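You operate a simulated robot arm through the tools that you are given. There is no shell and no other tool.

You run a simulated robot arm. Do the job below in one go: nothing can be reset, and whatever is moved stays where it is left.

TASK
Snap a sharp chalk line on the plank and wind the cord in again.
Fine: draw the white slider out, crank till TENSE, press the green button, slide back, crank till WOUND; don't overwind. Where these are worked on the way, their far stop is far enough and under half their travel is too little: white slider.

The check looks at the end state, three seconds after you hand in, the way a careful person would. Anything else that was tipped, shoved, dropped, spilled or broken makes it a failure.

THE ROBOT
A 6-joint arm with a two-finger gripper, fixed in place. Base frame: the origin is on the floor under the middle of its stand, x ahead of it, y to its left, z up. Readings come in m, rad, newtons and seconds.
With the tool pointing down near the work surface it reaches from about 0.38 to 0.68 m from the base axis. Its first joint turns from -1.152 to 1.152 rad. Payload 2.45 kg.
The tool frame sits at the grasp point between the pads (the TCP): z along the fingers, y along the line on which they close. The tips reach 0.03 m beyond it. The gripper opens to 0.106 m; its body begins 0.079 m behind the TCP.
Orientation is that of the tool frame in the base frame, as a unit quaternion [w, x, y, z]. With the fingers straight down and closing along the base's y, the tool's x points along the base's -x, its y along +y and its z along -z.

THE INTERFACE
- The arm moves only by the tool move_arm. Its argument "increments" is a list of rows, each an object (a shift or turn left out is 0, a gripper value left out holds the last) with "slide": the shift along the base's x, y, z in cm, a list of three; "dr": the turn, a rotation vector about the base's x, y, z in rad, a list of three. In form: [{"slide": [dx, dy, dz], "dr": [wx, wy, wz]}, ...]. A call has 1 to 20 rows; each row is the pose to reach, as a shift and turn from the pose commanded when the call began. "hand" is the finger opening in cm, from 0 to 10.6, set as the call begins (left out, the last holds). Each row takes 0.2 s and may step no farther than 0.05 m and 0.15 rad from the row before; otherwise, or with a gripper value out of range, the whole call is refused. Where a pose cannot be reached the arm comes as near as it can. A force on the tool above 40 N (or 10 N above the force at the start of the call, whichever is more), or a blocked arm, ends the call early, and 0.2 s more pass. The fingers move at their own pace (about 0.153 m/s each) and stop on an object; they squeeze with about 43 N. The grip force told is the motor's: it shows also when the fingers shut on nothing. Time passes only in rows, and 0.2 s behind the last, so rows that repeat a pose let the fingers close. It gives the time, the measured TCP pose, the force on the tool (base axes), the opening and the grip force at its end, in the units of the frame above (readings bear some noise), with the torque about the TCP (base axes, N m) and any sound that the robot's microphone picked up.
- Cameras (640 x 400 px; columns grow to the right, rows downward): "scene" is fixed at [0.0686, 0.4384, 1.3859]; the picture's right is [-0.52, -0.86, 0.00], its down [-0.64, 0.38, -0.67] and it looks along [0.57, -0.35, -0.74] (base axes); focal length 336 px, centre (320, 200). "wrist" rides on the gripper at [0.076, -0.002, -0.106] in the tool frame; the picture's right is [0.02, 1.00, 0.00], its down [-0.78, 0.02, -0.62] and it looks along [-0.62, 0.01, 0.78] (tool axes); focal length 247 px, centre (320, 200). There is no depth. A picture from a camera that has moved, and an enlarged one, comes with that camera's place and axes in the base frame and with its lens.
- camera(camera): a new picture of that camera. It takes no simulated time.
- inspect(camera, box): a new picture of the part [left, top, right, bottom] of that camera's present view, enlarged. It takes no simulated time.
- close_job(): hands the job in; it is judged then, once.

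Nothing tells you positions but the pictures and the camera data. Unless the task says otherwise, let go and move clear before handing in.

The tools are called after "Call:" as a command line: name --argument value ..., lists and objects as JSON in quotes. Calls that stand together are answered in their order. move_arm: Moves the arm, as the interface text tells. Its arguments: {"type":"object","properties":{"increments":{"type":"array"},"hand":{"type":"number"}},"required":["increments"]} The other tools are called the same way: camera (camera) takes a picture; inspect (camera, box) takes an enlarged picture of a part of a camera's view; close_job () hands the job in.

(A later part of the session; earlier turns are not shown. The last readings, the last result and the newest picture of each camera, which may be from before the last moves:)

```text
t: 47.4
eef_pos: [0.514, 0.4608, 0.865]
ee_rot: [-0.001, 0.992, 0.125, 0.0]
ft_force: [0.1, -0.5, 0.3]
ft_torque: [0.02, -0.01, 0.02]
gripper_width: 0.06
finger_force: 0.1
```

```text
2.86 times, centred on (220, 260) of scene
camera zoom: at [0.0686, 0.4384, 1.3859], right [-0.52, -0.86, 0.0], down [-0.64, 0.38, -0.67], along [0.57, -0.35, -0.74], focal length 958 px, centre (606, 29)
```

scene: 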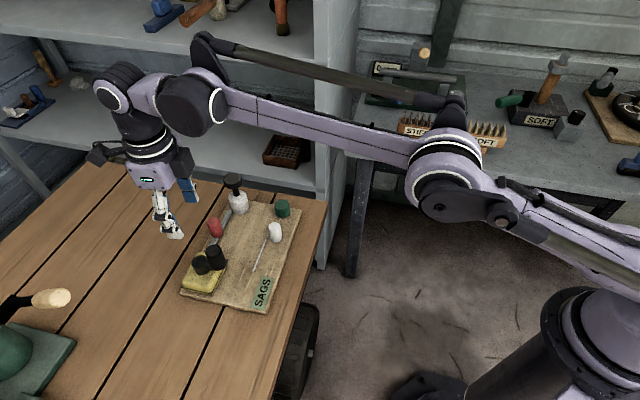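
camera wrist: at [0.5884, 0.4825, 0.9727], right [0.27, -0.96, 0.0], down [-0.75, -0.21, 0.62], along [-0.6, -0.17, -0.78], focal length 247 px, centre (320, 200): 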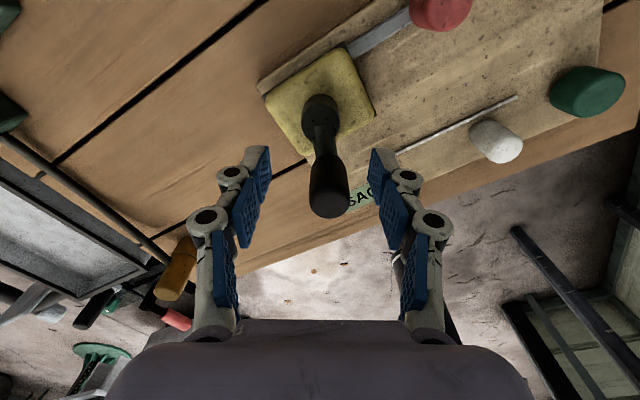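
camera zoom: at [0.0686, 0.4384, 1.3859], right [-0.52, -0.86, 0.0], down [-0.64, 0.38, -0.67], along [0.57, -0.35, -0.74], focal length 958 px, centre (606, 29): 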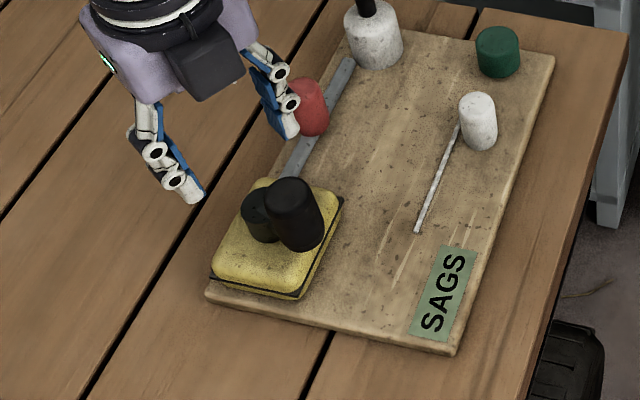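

The hand is centred on the hub to within a millimetre. I'll align the yaw a bit more and lower onto the hub.

Call:
move_arm --increments '[{"slide": [0.05, 0.05, -1], "dr": [0, 0, 0.1]}, {"slide": [0.05, 0.05, -3], "dr": [0, 0, 0.17]}, {"slide": [0.05, 0.05, -5], "dr": [0, 0, 0.17]}, {"slide": [0.05, 0.05, -6.5], "dr": [0, 0, 0.17]}, {"slide": [0.05, 0.05, -7.9], "dr": [0, 0, 0.17]}, {"slide": [0.05, 0.05, -7.9], "dr": [0, 0, 0.17]}]'

Call:
move_arm --hand 0 --increments '[{"slide": [0, 0, 0]}, {"slide": [0, 0, 0]}, {"slide": [0, 0, 0]}]'

Call:
camera --camera "wrist"

Call:
inspect --camera "scene" --box '[140, 190, 300, 330]'

```text
t: 48.8
eef_pos: [0.5145, 0.4624, 0.7859]
ee_rot: [-0.002, 0.978, 0.208, 0.001]
ft_force: [-0.1, 0.1, 0.2]
ft_torque: [-0.01, 0.0, -0.02]
gripper_width: 0.06
finger_force: 0.1
```

```text
t: 49.6
eef_pos: [0.515, 0.4621, 0.7873]
ee_rot: [-0.002, 0.978, 0.207, 0.002]
ft_force: [1.1, -2.7, 6.0]
ft_torque: [-0.12, 0.07, 0.02]
gripper_width: 0.0307
finger_force: 43.1
```

```text
taken
camera wrist: at [0.5849, 0.4945, 0.8945], right [0.43, -0.91, 0.0], down [-0.71, -0.34, 0.62], along [-0.56, -0.26, -0.79], focal length 247 px, centre (320, 200)
```

wrist: 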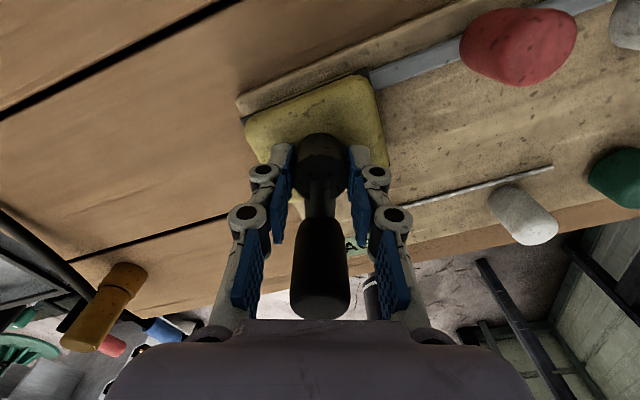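

```text
2.86 times, centred on (220, 260) of scene
camera zoom: at [0.0685, 0.4383, 1.386], right [-0.52, -0.86, 0.0], down [-0.64, 0.38, -0.67], along [0.57, -0.35, -0.74], focal length 958 px, centre (606, 29)
```

zoom: 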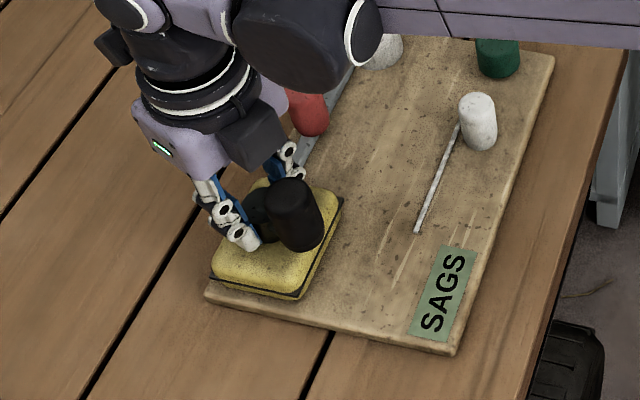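

I have the hub again with low side load. I'll turn CW by about 0.7 rad and check.

Call:
move_arm --increments '[{"dr": [0, 0, -0.12]}, {"dr": [0, 0, -0.24]}, {"dr": [0, 0, -0.36]}, {"dr": [0, 0, -0.48]}, {"dr": [0, 0, -0.6]}, {"dr": [0, 0, -0.7]}, {"dr": [0, 0, -0.7]}]'

Call:
inspect --camera "scene" --box '[140, 190, 300, 330]'

Call:
camera --camera "wrist"

```text
t: 51.2
eef_pos: [0.5162, 0.4628, 0.7863]
ee_rot: [-0.001, 0.99, -0.142, 0.001]
ft_force: [4.5, -8.1, 16.9]
ft_torque: [-0.32, -0.45, -0.04]
gripper_width: 0.0307
finger_force: 42.7
```

```text
2.86 times, centred on (220, 260) of scene
camera zoom: at [0.0684, 0.438, 1.3861], right [-0.52, -0.86, 0.0], down [-0.64, 0.38, -0.67], along [0.57, -0.34, -0.74], focal length 958 px, centre (606, 29)
```

zoom: 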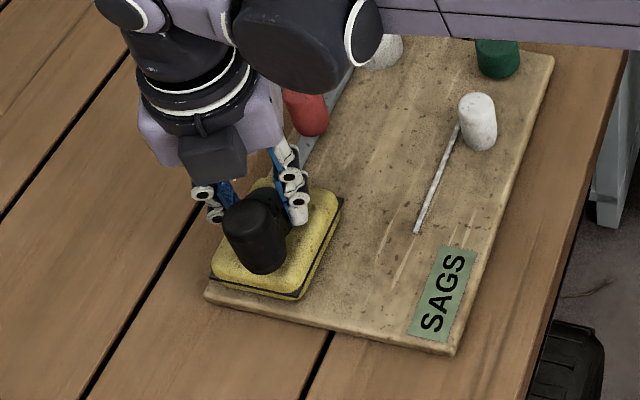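

```text
taken
camera wrist: at [0.5894, 0.4418, 0.8943], right [-0.26, -0.97, 0.0], down [-0.76, 0.2, 0.62], along [-0.6, 0.16, -0.78], focal length 247 px, centre (320, 200)
```

wrist: 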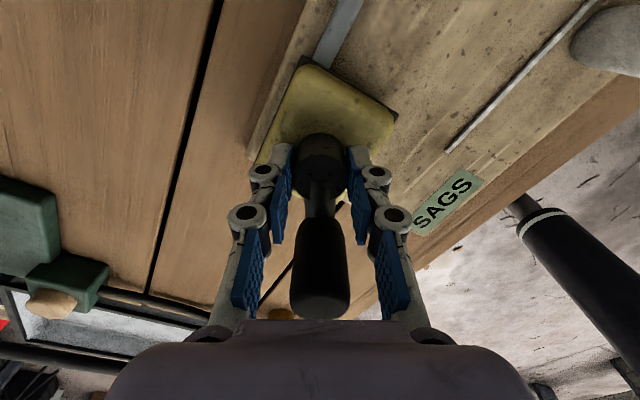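

The crank is following cleanly, about 65° CW so far, and the sign still reads SAGS. I'll ease the small load offset and keep turning.

Call:
move_arm --increments '[{"slide": [0.06, -0.12, 0.1], "dr": [0, 0, -0.1]}, {"slide": [0.08, -0.15, 0.12], "dr": [0, 0, -0.2]}, {"slide": [0.08, -0.15, 0.12], "dr": [0, 0, -0.3]}, {"slide": [0.08, -0.15, 0.12], "dr": [0, 0, -0.4]}, {"slide": [0.08, -0.15, 0.12], "dr": [0, 0, -0.5]}, {"slide": [0.08, -0.15, 0.12], "dr": [0, 0, -0.6]}, {"slide": [0.08, -0.15, 0.12], "dr": [0, 0, -0.6]}]'

Call:
inspect --camera "scene" --box '[140, 190, 300, 330]'

Call:
camera --camera "wrist"

```text
t: 52.8
eef_pos: [0.5159, 0.4612, 0.7876]
ee_rot: [-0.001, 0.904, -0.427, -0.001]
ft_force: [-2.9, -0.4, 1.2]
ft_torque: [0.24, 0.47, -0.04]
gripper_width: 0.0307
finger_force: 43.3
```

```text
2.86 times, centred on (220, 260) of scene
camera zoom: at [0.0687, 0.4386, 1.3859], right [-0.52, -0.86, 0.0], down [-0.64, 0.38, -0.67], along [0.57, -0.35, -0.74], focal length 958 px, centre (606, 29)
```

zoom: 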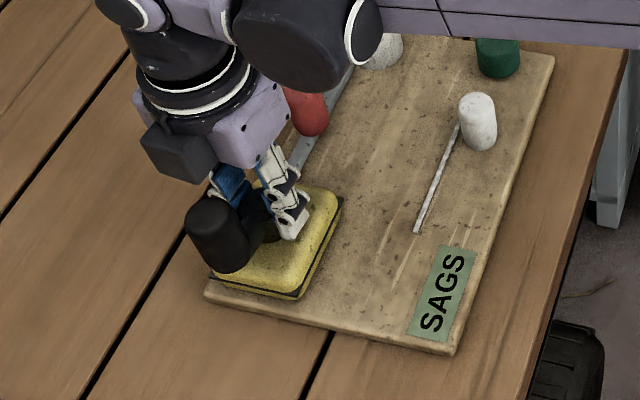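

```text
taken
camera wrist: at [0.5659, 0.4037, 0.8941], right [-0.76, -0.65, 0.0], down [-0.51, 0.59, 0.62], along [-0.4, 0.47, -0.78], focal length 247 px, centre (320, 200)
```

wrist: 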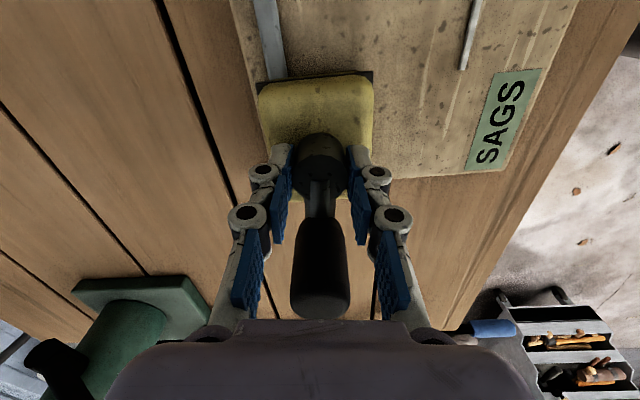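

The forces are low and the crank tracks the hand. I'll continue CW.

Call:
move_arm --increments '[{"dr": [0, 0, -0.12]}, {"dr": [0, 0, -0.24]}, {"dr": [0, 0, -0.36]}, {"dr": [0, 0, -0.48]}, {"dr": [0, 0, -0.6]}, {"dr": [0, 0, -0.6]}]'

Call:
inspect --camera "scene" --box '[140, 190, 300, 330]'

```text
t: 54.2
eef_pos: [0.5163, 0.4617, 0.788]
ee_rot: [0.0, 0.737, -0.676, 0.0]
ft_force: [-2.2, 1.7, -0.3]
ft_torque: [0.62, 0.07, -0.07]
gripper_width: 0.0307
finger_force: 43.1
```

```text
2.86 times, centred on (220, 260) of scene
camera zoom: at [0.0688, 0.4386, 1.3859], right [-0.52, -0.86, 0.0], down [-0.64, 0.38, -0.67], along [0.57, -0.35, -0.74], focal length 958 px, centre (606, 29)
```

zoom: 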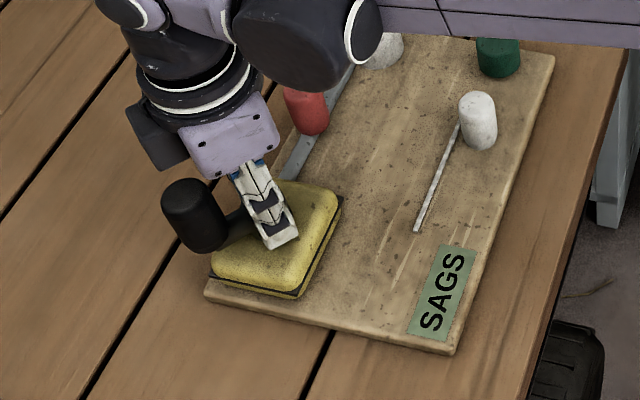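

Call:
move_arm --increments '[{"dr": [0, 0, -0.12]}, {"dr": [0, 0, -0.24]}, {"dr": [0, 0, -0.36]}, {"dr": [0, 0, -0.48]}, {"dr": [0, 0, -0.6]}, {"dr": [0, 0, -0.6]}]'

Call:
inspect --camera "scene" --box '[140, 190, 300, 330]'

```text
t: 55.6
eef_pos: [0.515, 0.4603, 0.7888]
ee_rot: [0.0, -0.504, 0.864, -0.001]
ft_force: [-1.4, 4.6, -0.2]
ft_torque: [-0.77, 0.34, -0.04]
gripper_width: 0.0306
finger_force: 42.4
```

```text
2.86 times, centred on (220, 260) of scene
camera zoom: at [0.0687, 0.4387, 1.3859], right [-0.52, -0.86, 0.0], down [-0.64, 0.38, -0.67], along [0.57, -0.35, -0.74], focal length 958 px, centre (606, 29)
```

zoom: 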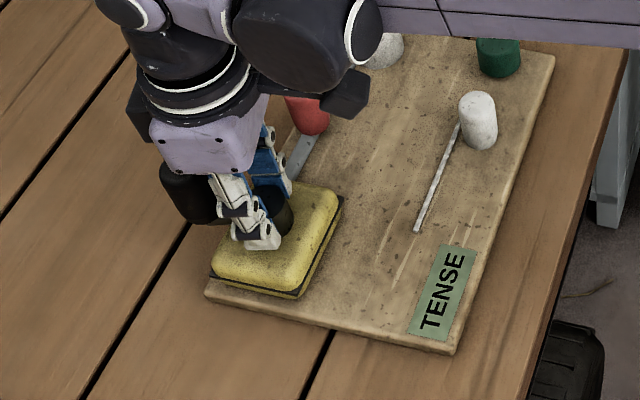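

The sign reads TENSE, so I'll stop cranking, let go of the hub without turning it and lift clear.

Call:
move_arm --hand 6 --increments '[{"slide": [0, 0, 0]}, {"slide": [0, 0, 0]}, {"slide": [0, 0, 2]}, {"slide": [0, 0, 5]}, {"slide": [0, 0, 7.8]}, {"slide": [0, 0, 7.8]}]'

Call:
inspect --camera "scene" --box '[140, 190, 300, 330]'

Call:
camera --camera "wrist"

```text
t: 57.0
eef_pos: [0.5163, 0.4599, 0.8645]
ee_rot: [0.0, -0.505, 0.863, -0.001]
ft_force: [0.0, 0.2, 0.0]
ft_torque: [-0.02, 0.01, 0.0]
gripper_width: 0.0599
finger_force: 0.0
```

```text
2.86 times, centred on (220, 260) of scene
camera zoom: at [0.0686, 0.4384, 1.3859], right [-0.52, -0.86, 0.0], down [-0.64, 0.38, -0.67], along [0.57, -0.35, -0.74], focal length 958 px, centre (606, 29)
```

zoom: 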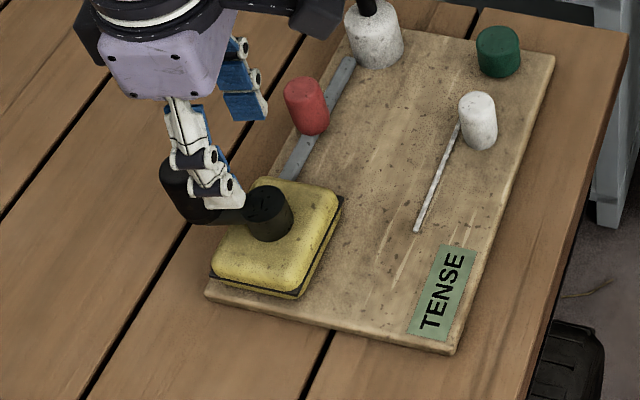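

```text
taken
camera wrist: at [0.4806, 0.3941, 0.9714], right [-0.88, 0.47, 0.0], down [0.37, 0.69, 0.62], along [0.29, 0.55, -0.78], focal length 247 px, centre (320, 200)
```

wrist: 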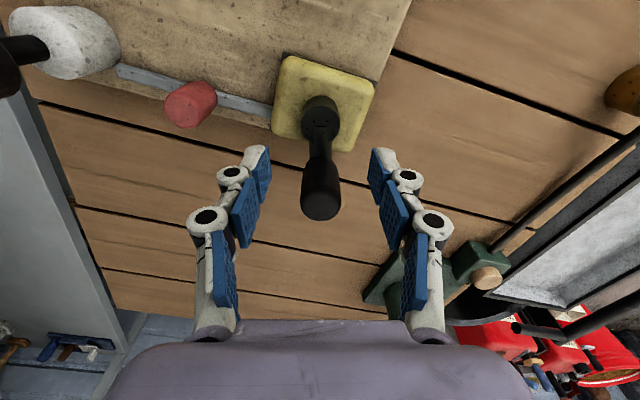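

TENSE holds. Next is the green button, so I'll move to a spot over the middle of the board with the earlier yaw to re-measure the button and slider.

Call:
move_arm --hand 0 --increments '[{"slide": [-0.2, -1, 1], "dr": [0, 0, -0.14]}, {"slide": [-0.3, -2, 2], "dr": [0, 0, -0.28]}, {"slide": [-0.4, -3, 3], "dr": [0, 0, -0.42]}, {"slide": [-0.5, -4, 4], "dr": [0, 0, -0.56]}, {"slide": [-0.6, -5, 5], "dr": [0, 0, -0.7]}, {"slide": [-0.8, -6, 5.5], "dr": [0, 0, -0.84]}, {"slide": [-1, -7, 5.5], "dr": [0, 0, -0.98]}, {"slide": [-1.1, -8, 5.5], "dr": [0, 0, -1.12]}, {"slide": [-1.2, -9, 5.5], "dr": [0, 0, -1.26]}, {"slide": [-1.3, -10, 5.5], "dr": [0, 0, -1.4]}, {"slide": [-1.4, -11, 5.5], "dr": [0, 0, -1.54]}, {"slide": [-1.5, -12, 5.5], "dr": [0, 0, -1.68]}, {"slide": [-1.6, -13, 5.5], "dr": [0, 0, -1.84]}, {"slide": [-1.6, -13, 5.5], "dr": [0, 0, -1.84]}]'

Call:
camera --camera "wrist"

Call:
inspect --camera "scene" --box '[140, 190, 300, 330]'

```text
refused: row 13 steps farther than a row can; nothing moved
```

```text
taken
camera wrist: at [0.4806, 0.3941, 0.9714], right [-0.88, 0.47, 0.0], down [0.37, 0.69, 0.62], along [0.29, 0.55, -0.78], focal length 247 px, centre (320, 200)
```

wrist: 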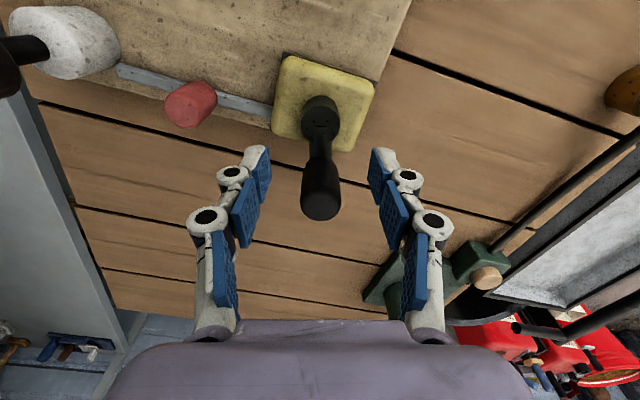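

```text
2.86 times, centred on (220, 260) of scene
camera zoom: at [0.0686, 0.4384, 1.3859], right [-0.52, -0.86, 0.0], down [-0.64, 0.38, -0.67], along [0.57, -0.35, -0.74], focal length 958 px, centre (606, 29)
```

zoom: 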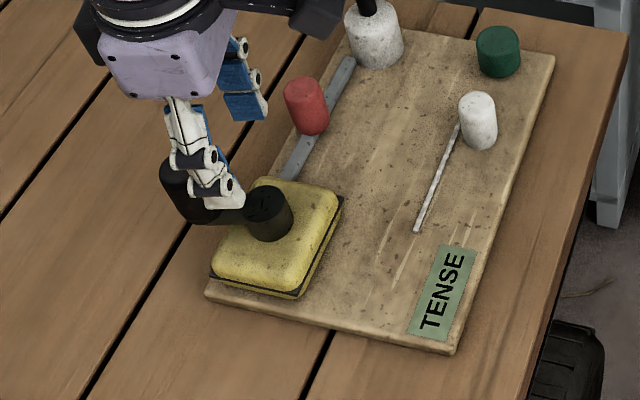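

One row's turn was slightly too large, so the call was refused and nothing moved. The view is unchanged with the sign at TENSE, and I'll send the same move again with finer turns.

Call:
move_arm --hand 0 --increments '[{"slide": [-0.2, -1, 1], "dr": [0, 0, -0.14]}, {"slide": [-0.3, -2, 2], "dr": [0, 0, -0.28]}, {"slide": [-0.4, -3, 3], "dr": [0, 0, -0.42]}, {"slide": [-0.5, -4, 4], "dr": [0, 0, -0.56]}, {"slide": [-0.6, -5, 5], "dr": [0, 0, -0.7]}, {"slide": [-0.8, -6, 5.5], "dr": [0, 0, -0.84]}, {"slide": [-1, -7, 5.5], "dr": [0, 0, -0.98]}, {"slide": [-1.1, -8, 5.5], "dr": [0, 0, -1.12]}, {"slide": [-1.2, -9, 5.5], "dr": [0, 0, -1.26]}, {"slide": [-1.3, -10, 5.5], "dr": [0, 0, -1.4]}, {"slide": [-1.4, -11, 5.5], "dr": [0, 0, -1.54]}, {"slide": [-1.5, -12, 5.5], "dr": [0, 0, -1.68]}, {"slide": [-1.6, -13, 5.5], "dr": [0, 0, -1.8]}, {"slide": [-1.6, -13, 5.5], "dr": [0, 0, -1.84]}, {"slide": [-1.6, -13, 5.5], "dr": [0, 0, -1.84]}]'

Call:
camera --camera "wrist"

Call:
inspect --camera "scene" --box '[140, 190, 300, 330]'

```text
t: 60.2
eef_pos: [0.4995, 0.3307, 0.921]
ee_rot: [0.0, 0.382, 0.924, 0.0]
ft_force: [0.0, 0.0, 0.2]
ft_torque: [-0.03, -0.02, 0.0]
gripper_width: 0.0
finger_force: 28.6
```

```text
taken
camera wrist: at [0.445, 0.3837, 1.0276], right [0.69, 0.72, 0.0], down [0.57, -0.54, 0.62], along [0.45, -0.43, -0.78], focal length 247 px, centre (320, 200)
```

wrist: 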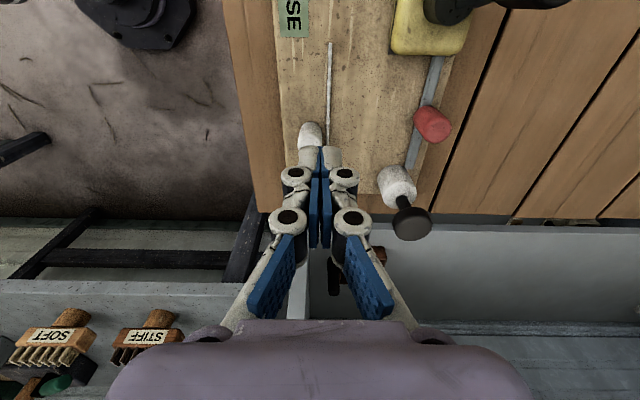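

```text
2.86 times, centred on (220, 260) of scene
camera zoom: at [0.0686, 0.4384, 1.3859], right [-0.52, -0.86, 0.0], down [-0.64, 0.38, -0.67], along [0.57, -0.35, -0.74], focal length 958 px, centre (606, 29)
```

zoom: 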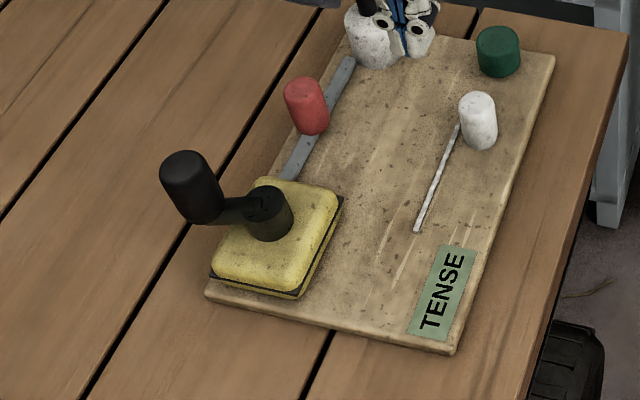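

I can see the whole board now, with the sign at TENSE. After the board's drift the green button should be near (0.595, 0.231), so I'll move above it with the fingers closed and check.

Call:
move_arm --increments '[{"slide": [2.5, -2.6, 0]}, {"slide": [5, -5.2, -1]}, {"slide": [7.3, -7.6, -2.5]}, {"slide": [9.5, -9.97, -4]}, {"slide": [9.5, -9.97, -5.5]}, {"slide": [9.5, -9.97, -5.5]}]'

Call:
camera --camera "wrist"

Call:
camera --camera "scene"

```text
t: 61.6
eef_pos: [0.5939, 0.2307, 0.865]
ee_rot: [-0.001, 0.38, 0.925, 0.0]
ft_force: [0.1, 0.4, -0.1]
ft_torque: [-0.06, 0.02, 0.0]
gripper_width: 0.0
finger_force: 28.7
```

```text
taken
camera wrist: at [0.5393, 0.2835, 0.9731], right [0.69, 0.73, 0.0], down [0.57, -0.54, 0.62], along [0.45, -0.43, -0.78], focal length 247 px, centre (320, 200)
```

wrist: 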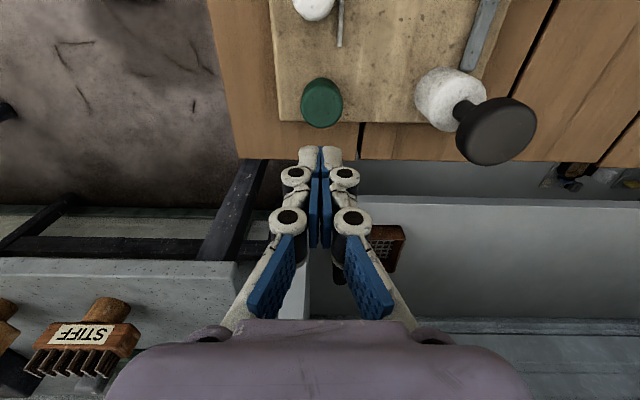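

```text
taken
```

scene: 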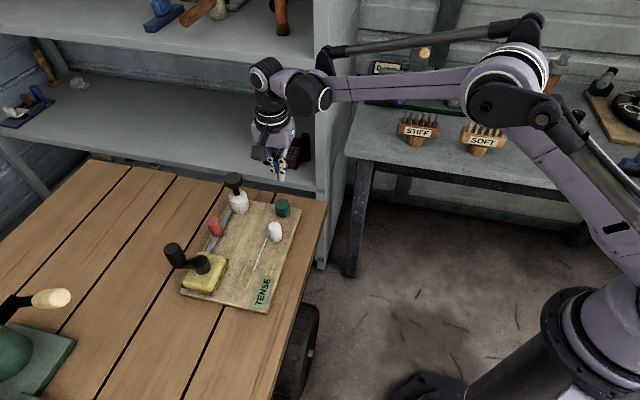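

Call:
inspect --camera "wrist" --box '[280, 60, 380, 160]'

Call:
move_arm --increments '[{"slide": [-0.2, 0.3, -1.5]}, {"slide": [-0.4, 0.6, -4]}, {"slide": [-0.4, 0.6, -4]}]'

Call:
camera --camera "wrist"

Call:
inspect --camera "wrist" --box '[280, 80, 380, 180]'

```text
4.00 times, centred on (330, 110) of wrist
camera zoom: at [0.5393, 0.2835, 0.9731], right [0.69, 0.73, 0.0], down [0.57, -0.54, 0.62], along [0.45, -0.43, -0.78], focal length 988 px, centre (280, 560)
```

zoom: 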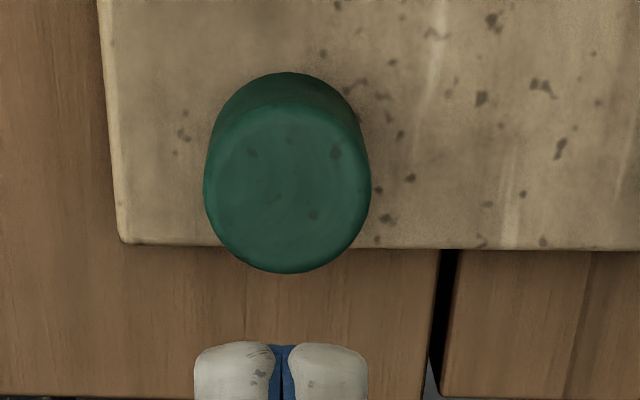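

```text
t: 62.4
eef_pos: [0.5908, 0.2376, 0.8257]
ee_rot: [0.0, 0.38, 0.925, 0.0]
ft_force: [-0.2, -0.1, 0.8]
ft_torque: [0.03, -0.01, -0.01]
gripper_width: 0.0001
finger_force: 28.6
```

```text
taken
camera wrist: at [0.5357, 0.2904, 0.9326], right [0.69, 0.73, 0.0], down [0.57, -0.54, 0.62], along [0.45, -0.43, -0.78], focal length 247 px, centre (320, 200)
```

wrist: 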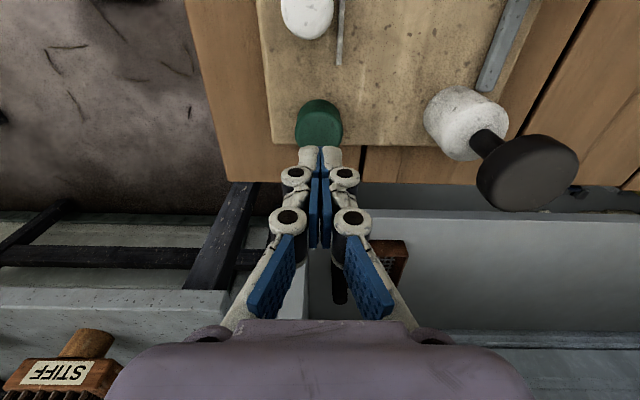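

```text
4.00 times, centred on (330, 130) of wrist
camera zoom: at [0.5357, 0.2904, 0.9326], right [0.69, 0.73, 0.0], down [0.57, -0.54, 0.62], along [0.45, -0.43, -0.78], focal length 988 px, centre (280, 480)
```

zoom: 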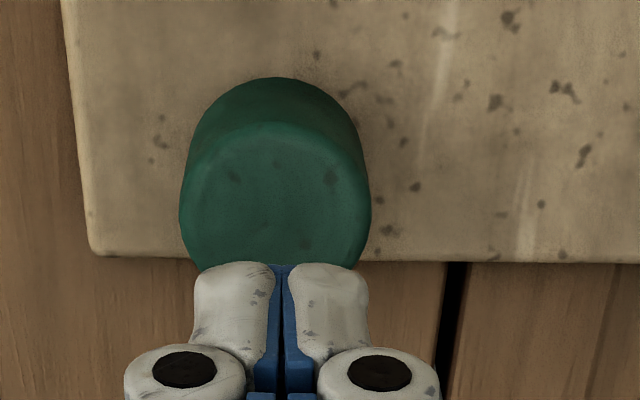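

The green button is at about (0.5915, 0.236), top near z 0.754, and my closed fingertips are right over it. I'll go down to just above it, then press in small steps.

Call:
move_arm --increments '[{"slide": [0.05, -0.1, -1.5]}, {"slide": [0.05, -0.1, -3]}, {"slide": [0.05, -0.1, -3.5]}, {"slide": [0.05, -0.1, -3.8]}, {"slide": [0.05, -0.1, -4.1]}, {"slide": [0.05, -0.1, -4.1]}]'

Call:
inspect --camera "scene" --box '[180, 170, 320, 325]'

Call:
camera --camera "wrist"

```text
t: 63.8
eef_pos: [0.5916, 0.236, 0.7843]
ee_rot: [0.0, 0.38, 0.925, -0.001]
ft_force: [0.7, -0.2, 0.0]
ft_torque: [0.02, 0.02, 0.0]
gripper_width: 0.0
finger_force: 28.3
```

```text
2.58 times, centred on (250, 248) of scene
camera zoom: at [0.0686, 0.4384, 1.3859], right [-0.52, -0.86, 0.0], down [-0.64, 0.38, -0.67], along [0.57, -0.35, -0.74], focal length 866 px, centre (501, 77)
```

zoom: 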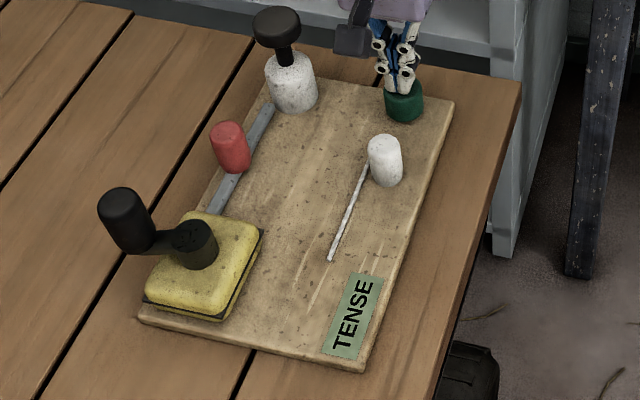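

```text
taken
camera wrist: at [0.5367, 0.289, 0.892], right [0.69, 0.73, 0.0], down [0.57, -0.54, 0.62], along [0.45, -0.43, -0.78], focal length 247 px, centre (320, 200)
```

wrist: 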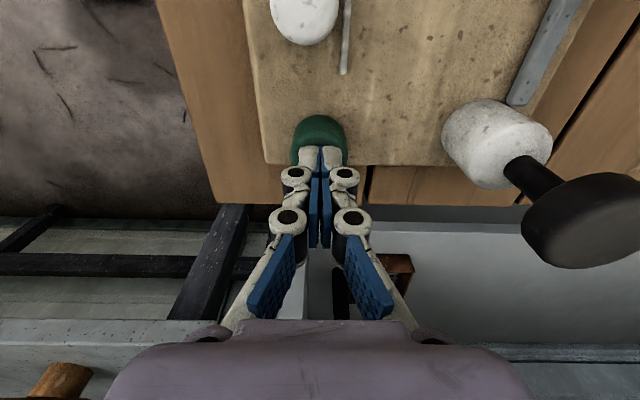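

There's no contact yet. I'll press down gradually.

Call:
move_arm --increments '[{"slide": [0, 0, -0.2]}, {"slide": [0, 0, -0.4]}, {"slide": [0, 0, -0.6]}, {"slide": [0, 0, -0.8]}, {"slide": [0, 0, -1.0]}]'

Call:
inspect --camera "scene" --box '[180, 170, 320, 325]'

```text
t: 65.0
eef_pos: [0.5916, 0.2364, 0.7745]
ee_rot: [0.0, 0.38, 0.925, -0.001]
ft_force: [0.0, -0.2, 1.1]
ft_torque: [0.0, 0.02, 0.02]
gripper_width: 0.006
finger_force: 28.1
```

```text
2.58 times, centred on (250, 248) of scene
camera zoom: at [0.0686, 0.4384, 1.386], right [-0.52, -0.86, 0.0], down [-0.64, 0.38, -0.67], along [0.57, -0.35, -0.74], focal length 866 px, centre (501, 77)
```

zoom: 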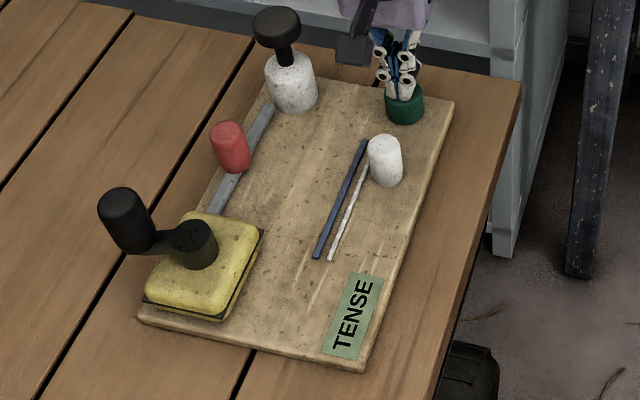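

A crisp blue chalk line has appeared beside the cord, so the snap worked. I'll lift straight off the button.

Call:
move_arm --increments '[{"slide": [0, 0, 1]}, {"slide": [0, 0, 4]}, {"slide": [0, 0, 8]}, {"slide": [0, 0, 11]}, {"slide": [0, 0, 11]}]'

Call:
inspect --camera "scene" --box '[180, 170, 320, 325]'

Call:
inspect --camera "scene" --box '[235, 210, 285, 280]'

Call:
camera --camera "wrist"

```text
t: 66.2
eef_pos: [0.5925, 0.2363, 0.8851]
ee_rot: [0.0, 0.38, 0.925, -0.001]
ft_force: [-0.1, 0.3, 0.5]
ft_torque: [0.0, 0.0, 0.02]
gripper_width: 0.0
finger_force: 27.9
```

```text
2.58 times, centred on (250, 248) of scene
camera zoom: at [0.0686, 0.4384, 1.3859], right [-0.52, -0.86, 0.0], down [-0.64, 0.38, -0.67], along [0.57, -0.35, -0.74], focal length 866 px, centre (501, 77)
```

zoom: 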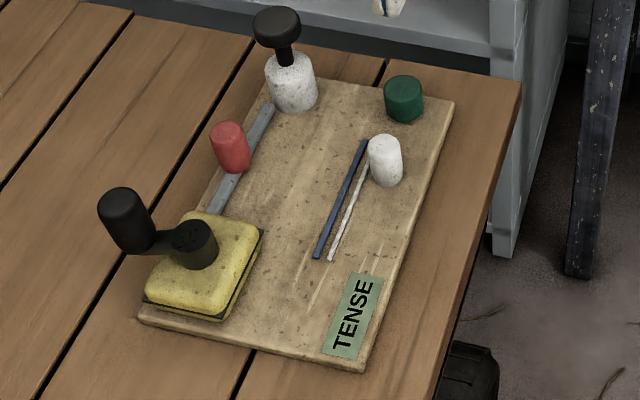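

```text
5.71 times, centred on (260, 245) of scene
camera zoom: at [0.0686, 0.4384, 1.3859], right [-0.52, -0.86, 0.0], down [-0.64, 0.38, -0.67], along [0.57, -0.35, -0.74], focal length 1917 px, centre (663, -57)
```

zoom: 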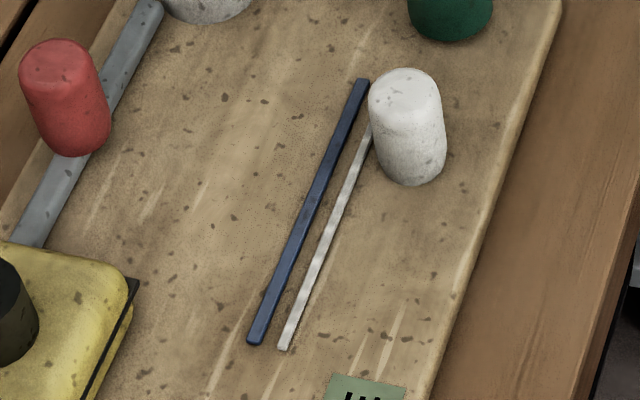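

```text
taken
camera wrist: at [0.5379, 0.2895, 0.9926], right [0.69, 0.73, 0.0], down [0.57, -0.54, 0.62], along [0.45, -0.43, -0.78], focal length 247 px, centre (320, 200)
```

wrist: 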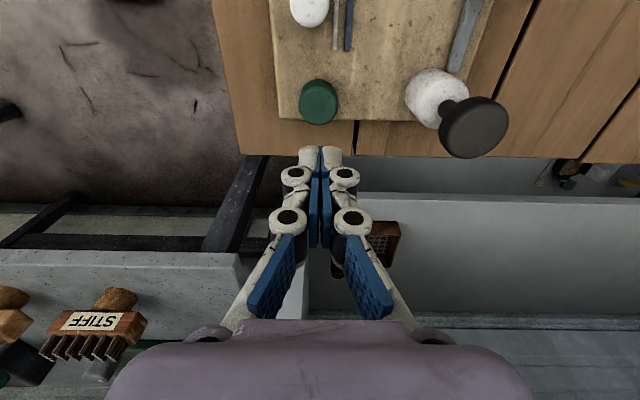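

The line looks straight and sharp, and the sign still says TENSE. Next I return the white slider, so I'll move above it with the fingers open and measure where it is.

Call:
move_arm --hand 6.5 --increments '[{"slide": [-2, 1.6, 0]}, {"slide": [-4, 3.2, 0]}, {"slide": [-6.2, 4.8, -1]}, {"slide": [-6.2, 4.8, -3]}, {"slide": [-6.2, 4.8, -3]}]'

Call:
camera --camera "wrist"

Call:
inspect --camera "wrist" --box '[270, 70, 370, 170]'

```text
t: 67.4
eef_pos: [0.5282, 0.2844, 0.8555]
ee_rot: [0.0, 0.381, 0.925, -0.001]
ft_force: [-0.2, -0.5, -0.6]
ft_torque: [-0.01, 0.01, -0.01]
gripper_width: 0.0647
finger_force: 0.0
```

```text
taken
camera wrist: at [0.4737, 0.3377, 0.9617], right [0.69, 0.73, 0.0], down [0.57, -0.54, 0.62], along [0.45, -0.43, -0.78], focal length 247 px, centre (320, 200)
```

wrist: 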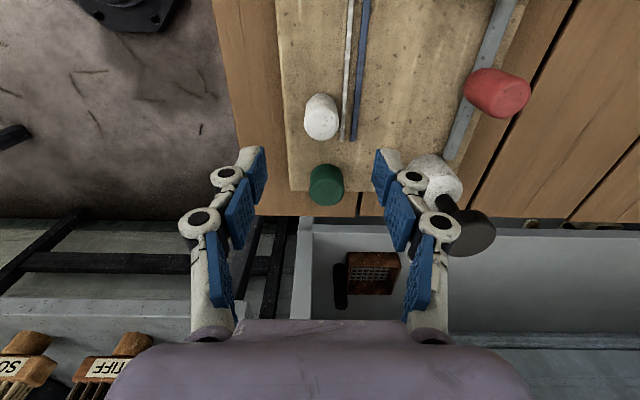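

```text
4.00 times, centred on (320, 120) of wrist
camera zoom: at [0.4737, 0.3377, 0.9617], right [0.69, 0.73, 0.0], down [0.57, -0.54, 0.62], along [0.45, -0.43, -0.78], focal length 988 px, centre (320, 520)
```

zoom: 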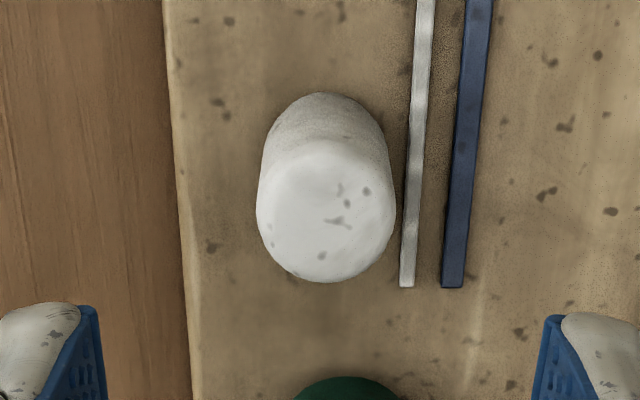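

The slider peg is at (0.532, 0.284). I'll centre on it and lower to the same grip height as before, which keeps the tips above the cord and chalk line.

Call:
move_arm --increments '[{"slide": [0.3, 0, -2.5]}, {"slide": [0.3, 0, -5]}, {"slide": [0.3, 0, -7.5]}, {"slide": [0.3, 0, -9.2]}, {"slide": [0.3, 0, -9.2]}]'

Call:
camera --camera "wrist"

```text
t: 68.6
eef_pos: [0.5331, 0.2842, 0.7627]
ee_rot: [0.0, 0.381, 0.925, -0.001]
ft_force: [0.4, 0.5, -0.3]
ft_torque: [0.02, -0.03, -0.01]
gripper_width: 0.0651
finger_force: 0.1
```

```text
taken
camera wrist: at [0.4775, 0.3367, 0.8691], right [0.69, 0.73, 0.0], down [0.57, -0.54, 0.62], along [0.45, -0.43, -0.78], focal length 247 px, centre (320, 200)
```

wrist: 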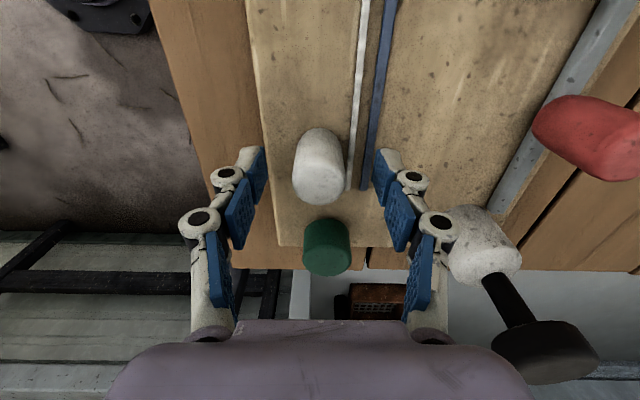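

Call:
move_arm --hand 0 --increments '[{"slide": [0, 0, 0]}, {"slide": [0, 0, 0]}, {"slide": [0, 0, 0]}]'

Call:
move_arm --increments '[{"slide": [-0.17, 0.18, 0]}, {"slide": [-0.35, 0.36, 0]}, {"slide": [-0.69, 0.72, 0]}, {"slide": [-0.69, 0.72, 0]}]'

Call:
camera --camera "wrist"

Call:
inspect --camera "scene" --box '[180, 170, 320, 325]'

```text
t: 69.4
eef_pos: [0.5323, 0.2821, 0.763]
ee_rot: [-0.001, 0.38, 0.925, -0.002]
ft_force: [-4.3, -4.2, 2.0]
ft_torque: [-0.14, 0.13, 0.0]
gripper_width: 0.0289
finger_force: 43.1
```

```text
t: 70.4
eef_pos: [0.5249, 0.2907, 0.763]
ee_rot: [-0.001, 0.38, 0.925, 0.0]
ft_force: [-4.6, -9.2, 4.1]
ft_torque: [-0.48, 0.06, -0.04]
gripper_width: 0.0288
finger_force: 43.5
```

```text
taken
camera wrist: at [0.4702, 0.3441, 0.8695], right [0.69, 0.73, 0.0], down [0.57, -0.54, 0.62], along [0.45, -0.43, -0.78], focal length 247 px, centre (320, 200)
```

wrist: 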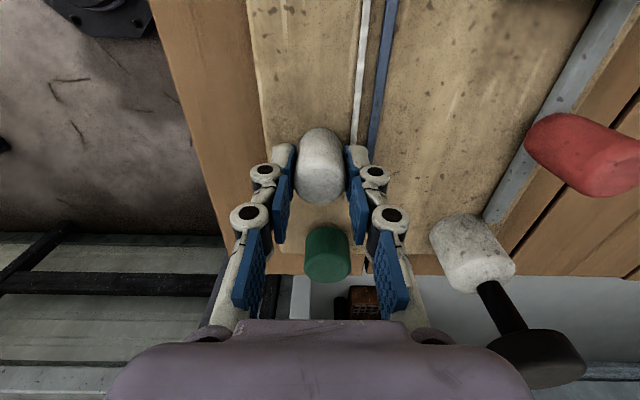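

```text
2.58 times, centred on (250, 248) of scene
camera zoom: at [0.0684, 0.4382, 1.386], right [-0.52, -0.86, 0.0], down [-0.64, 0.38, -0.67], along [0.57, -0.35, -0.74], focal length 866 px, centre (501, 77)
```

zoom: 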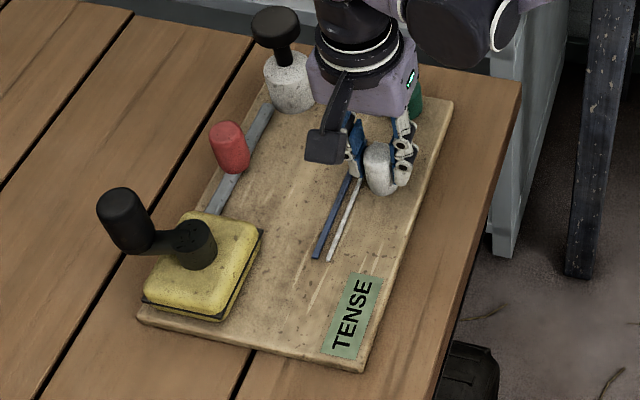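

The slider follows. I'll relieve the side load and keep sliding it back.

Call:
move_arm --increments '[{"slide": [-0.12, -0.06, 0]}, {"slide": [-0.4, 0.2, 0]}, {"slide": [-0.75, 0.56, 0]}, {"slide": [-1.1, 0.92, 0]}, {"slide": [-1.45, 1.28, 0]}, {"slide": [-1.45, 1.28, 0]}]'

Call:
camera --camera "wrist"

Call:
inspect --camera "scene" --box '[180, 170, 320, 325]'

```text
t: 71.8
eef_pos: [0.5098, 0.3053, 0.7629]
ee_rot: [-0.001, 0.38, 0.925, 0.0]
ft_force: [3.8, 0.2, -0.4]
ft_torque: [-0.21, -0.25, -0.28]
gripper_width: 0.0287
finger_force: 43.2
```

```text
taken
camera wrist: at [0.4554, 0.3577, 0.8697], right [0.69, 0.73, 0.0], down [0.57, -0.54, 0.62], along [0.45, -0.43, -0.78], focal length 247 px, centre (320, 200)
```

wrist: 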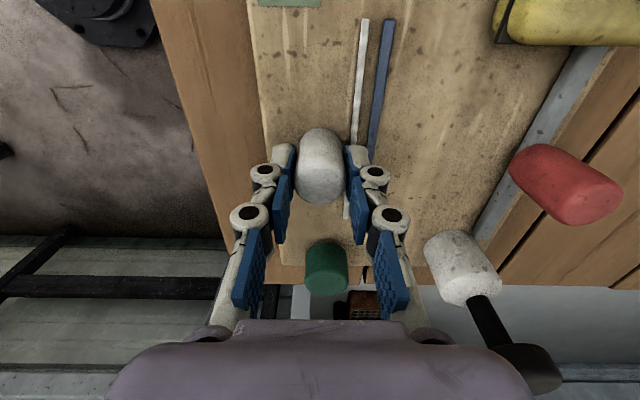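

```text
2.58 times, centred on (250, 248) of scene
camera zoom: at [0.0688, 0.4385, 1.3859], right [-0.52, -0.86, 0.0], down [-0.64, 0.38, -0.67], along [0.57, -0.35, -0.74], focal length 866 px, centre (501, 77)
```

zoom: 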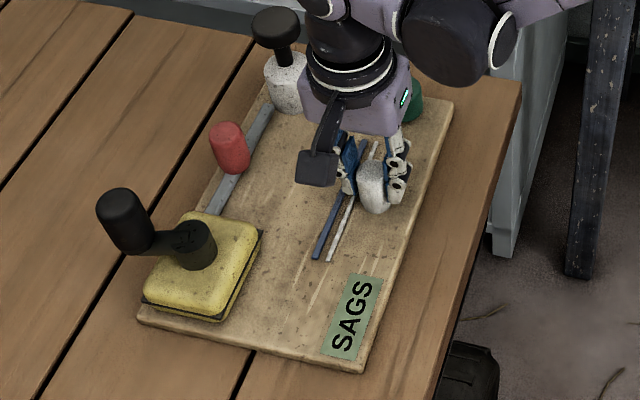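

The sign is back to SAGS as the cord slackens, and the forces are low. I'll continue home.

Call:
move_arm --increments '[{"slide": [-0.3, 0.4, 0]}, {"slide": [-0.65, 0.76, 0]}, {"slide": [-1.0, 1.12, 0]}, {"slide": [-1.35, 1.48, 0]}, {"slide": [-1.7, 1.84, 0]}, {"slide": [-1.7, 1.84, 0]}]'

Call:
camera --camera "wrist"

Call:
inspect --camera "scene" --box '[180, 170, 320, 325]'

```text
t: 73.2
eef_pos: [0.4932, 0.3236, 0.7627]
ee_rot: [0.0, 0.38, 0.925, -0.001]
ft_force: [0.0, -4.0, 0.5]
ft_torque: [-0.16, 0.0, -0.1]
gripper_width: 0.0288
finger_force: 43.5
```

```text
taken
camera wrist: at [0.4382, 0.376, 0.8697], right [0.69, 0.73, 0.0], down [0.57, -0.54, 0.62], along [0.45, -0.43, -0.78], focal length 247 px, centre (320, 200)
```

wrist: 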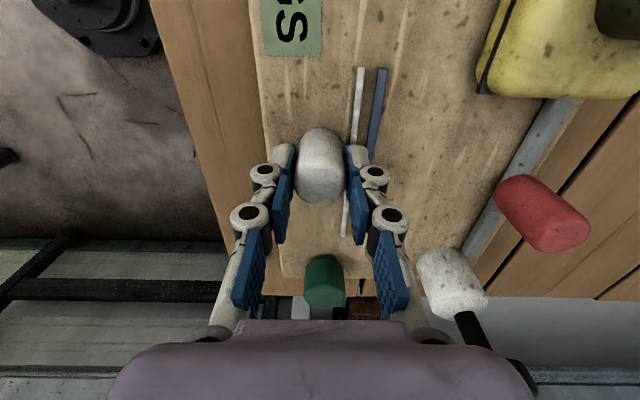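

```text
2.58 times, centred on (250, 248) of scene
camera zoom: at [0.0687, 0.4385, 1.3859], right [-0.52, -0.86, 0.0], down [-0.64, 0.38, -0.67], along [0.57, -0.35, -0.74], focal length 866 px, centre (501, 77)
```

zoom: 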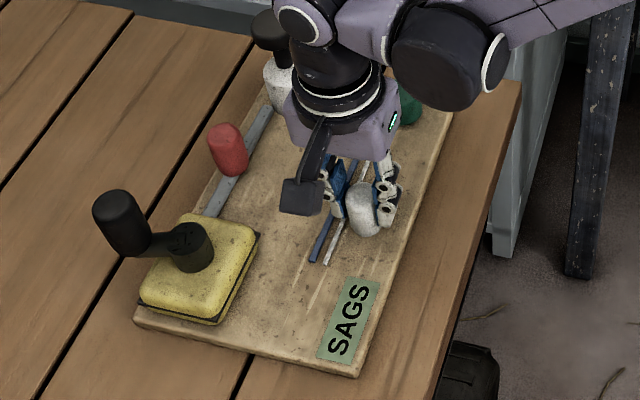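

Call:
move_arm --increments '[{"slide": [-0.38, 0.34, 0]}, {"slide": [-0.73, 0.7, 0]}, {"slide": [-1.08, 1.06, 0]}, {"slide": [-1.43, 1.42, 0]}, {"slide": [-1.43, 1.42, 0]}]'

Call:
camera --camera "wrist"

Call:
inspect --camera "scene" --box '[160, 165, 320, 325]'

```text
t: 74.4
eef_pos: [0.4803, 0.337, 0.7642]
ee_rot: [0.0, 0.38, 0.925, -0.001]
ft_force: [1.5, -1.3, -0.3]
ft_torque: [-0.14, -0.31, -0.07]
gripper_width: 0.0289
finger_force: 42.5
```

```text
taken
camera wrist: at [0.4247, 0.3897, 0.8704], right [0.69, 0.73, 0.0], down [0.57, -0.54, 0.62], along [0.45, -0.43, -0.78], focal length 247 px, centre (320, 200)
```

wrist: 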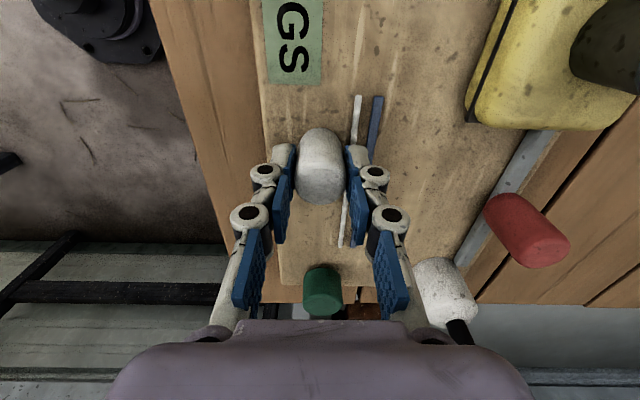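

```text
2.50 times, centred on (240, 245) of scene
camera zoom: at [0.0688, 0.4385, 1.3859], right [-0.52, -0.86, 0.0], down [-0.64, 0.38, -0.67], along [0.57, -0.35, -0.74], focal length 839 px, centre (520, 88)
```

zoom: 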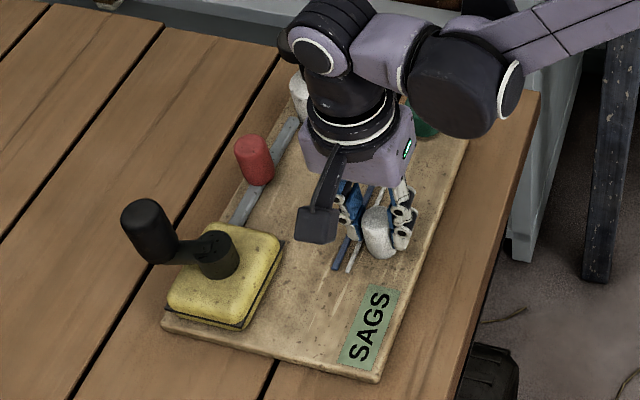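

The slider has about 1 cm to go. I'll continue in small steps to its home stop.

Call:
move_arm --increments '[{"slide": [-0.25, 0.25, 0]}, {"slide": [-0.48, 0.5, 0]}, {"slide": [-0.7, 0.73, 0]}, {"slide": [-0.7, 0.73, 0]}]'

Call:
camera --camera "wrist"

Call:
inspect --camera "scene" --box '[160, 165, 320, 325]'

```text
t: 75.4
eef_pos: [0.4732, 0.3446, 0.7637]
ee_rot: [0.0, 0.379, 0.925, -0.001]
ft_force: [2.5, -3.5, 4.9]
ft_torque: [-0.19, -0.11, -0.02]
gripper_width: 0.0289
finger_force: 43.3
```

```text
taken
camera wrist: at [0.4179, 0.3968, 0.8698], right [0.69, 0.73, 0.0], down [0.57, -0.54, 0.62], along [0.45, -0.43, -0.78], focal length 247 px, centre (320, 200)
```

wrist: 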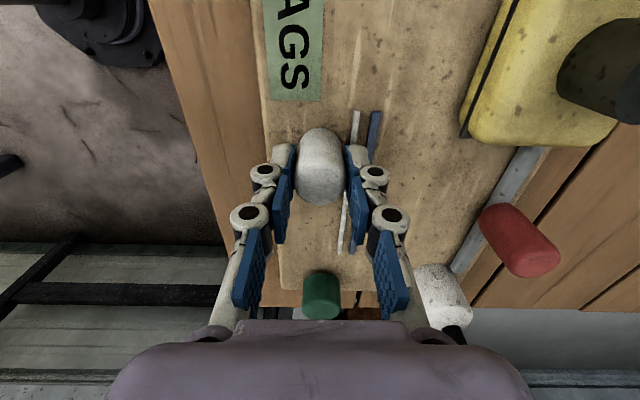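

```text
2.50 times, centred on (240, 245) of scene
camera zoom: at [0.0686, 0.4383, 1.386], right [-0.52, -0.86, 0.0], down [-0.64, 0.38, -0.67], along [0.57, -0.35, -0.74], focal length 839 px, centre (520, 88)
```

zoom: 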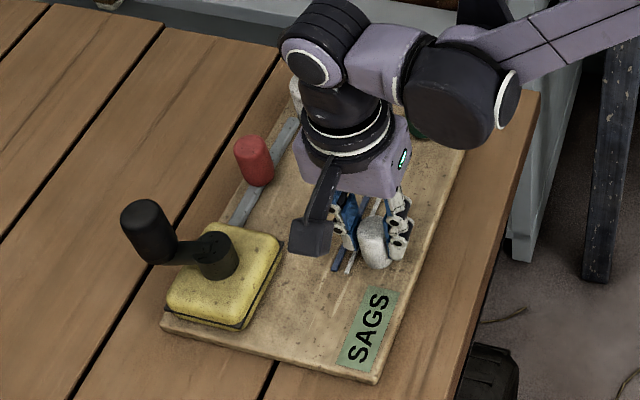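

The slider is essentially home now. I'll press it onto its stop and ease the board back the ~7 mm it had drifted, in small steps.

Call:
move_arm --increments '[{"slide": [-0.14, 0.15, 0]}, {"slide": [-0.28, 0.29, 0]}, {"slide": [-0.42, 0.44, 0]}, {"slide": [-0.42, 0.44, 0]}]'

Call:
inspect --camera "scene" --box '[160, 165, 320, 325]'

Call:
camera --camera "wrist"

```text
t: 76.4
eef_pos: [0.47, 0.3475, 0.7619]
ee_rot: [0.001, 0.38, 0.925, -0.001]
ft_force: [8.0, -9.6, 9.2]
ft_torque: [-0.3, -0.25, -0.08]
gripper_width: 0.0289
finger_force: 42.9
```

```text
2.50 times, centred on (240, 245) of scene
camera zoom: at [0.0686, 0.4381, 1.386], right [-0.52, -0.86, 0.0], down [-0.64, 0.38, -0.67], along [0.57, -0.35, -0.74], focal length 839 px, centre (520, 88)
```

zoom: 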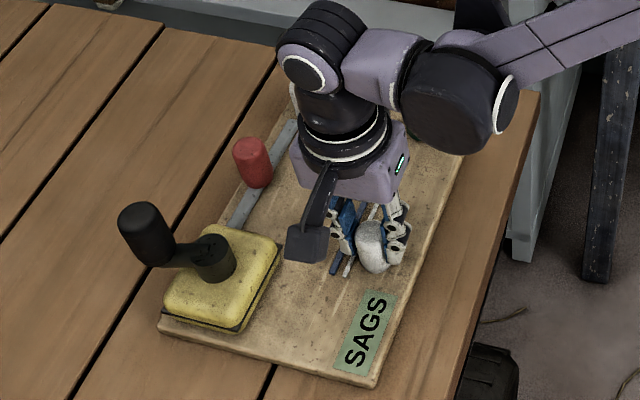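

```text
taken
camera wrist: at [0.4147, 0.4007, 0.8695], right [0.69, 0.73, 0.0], down [0.57, -0.54, 0.62], along [0.45, -0.43, -0.78], focal length 247 px, centre (320, 200)
```

wrist: 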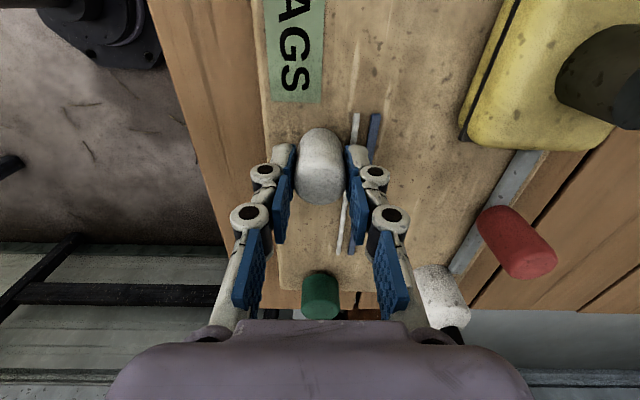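

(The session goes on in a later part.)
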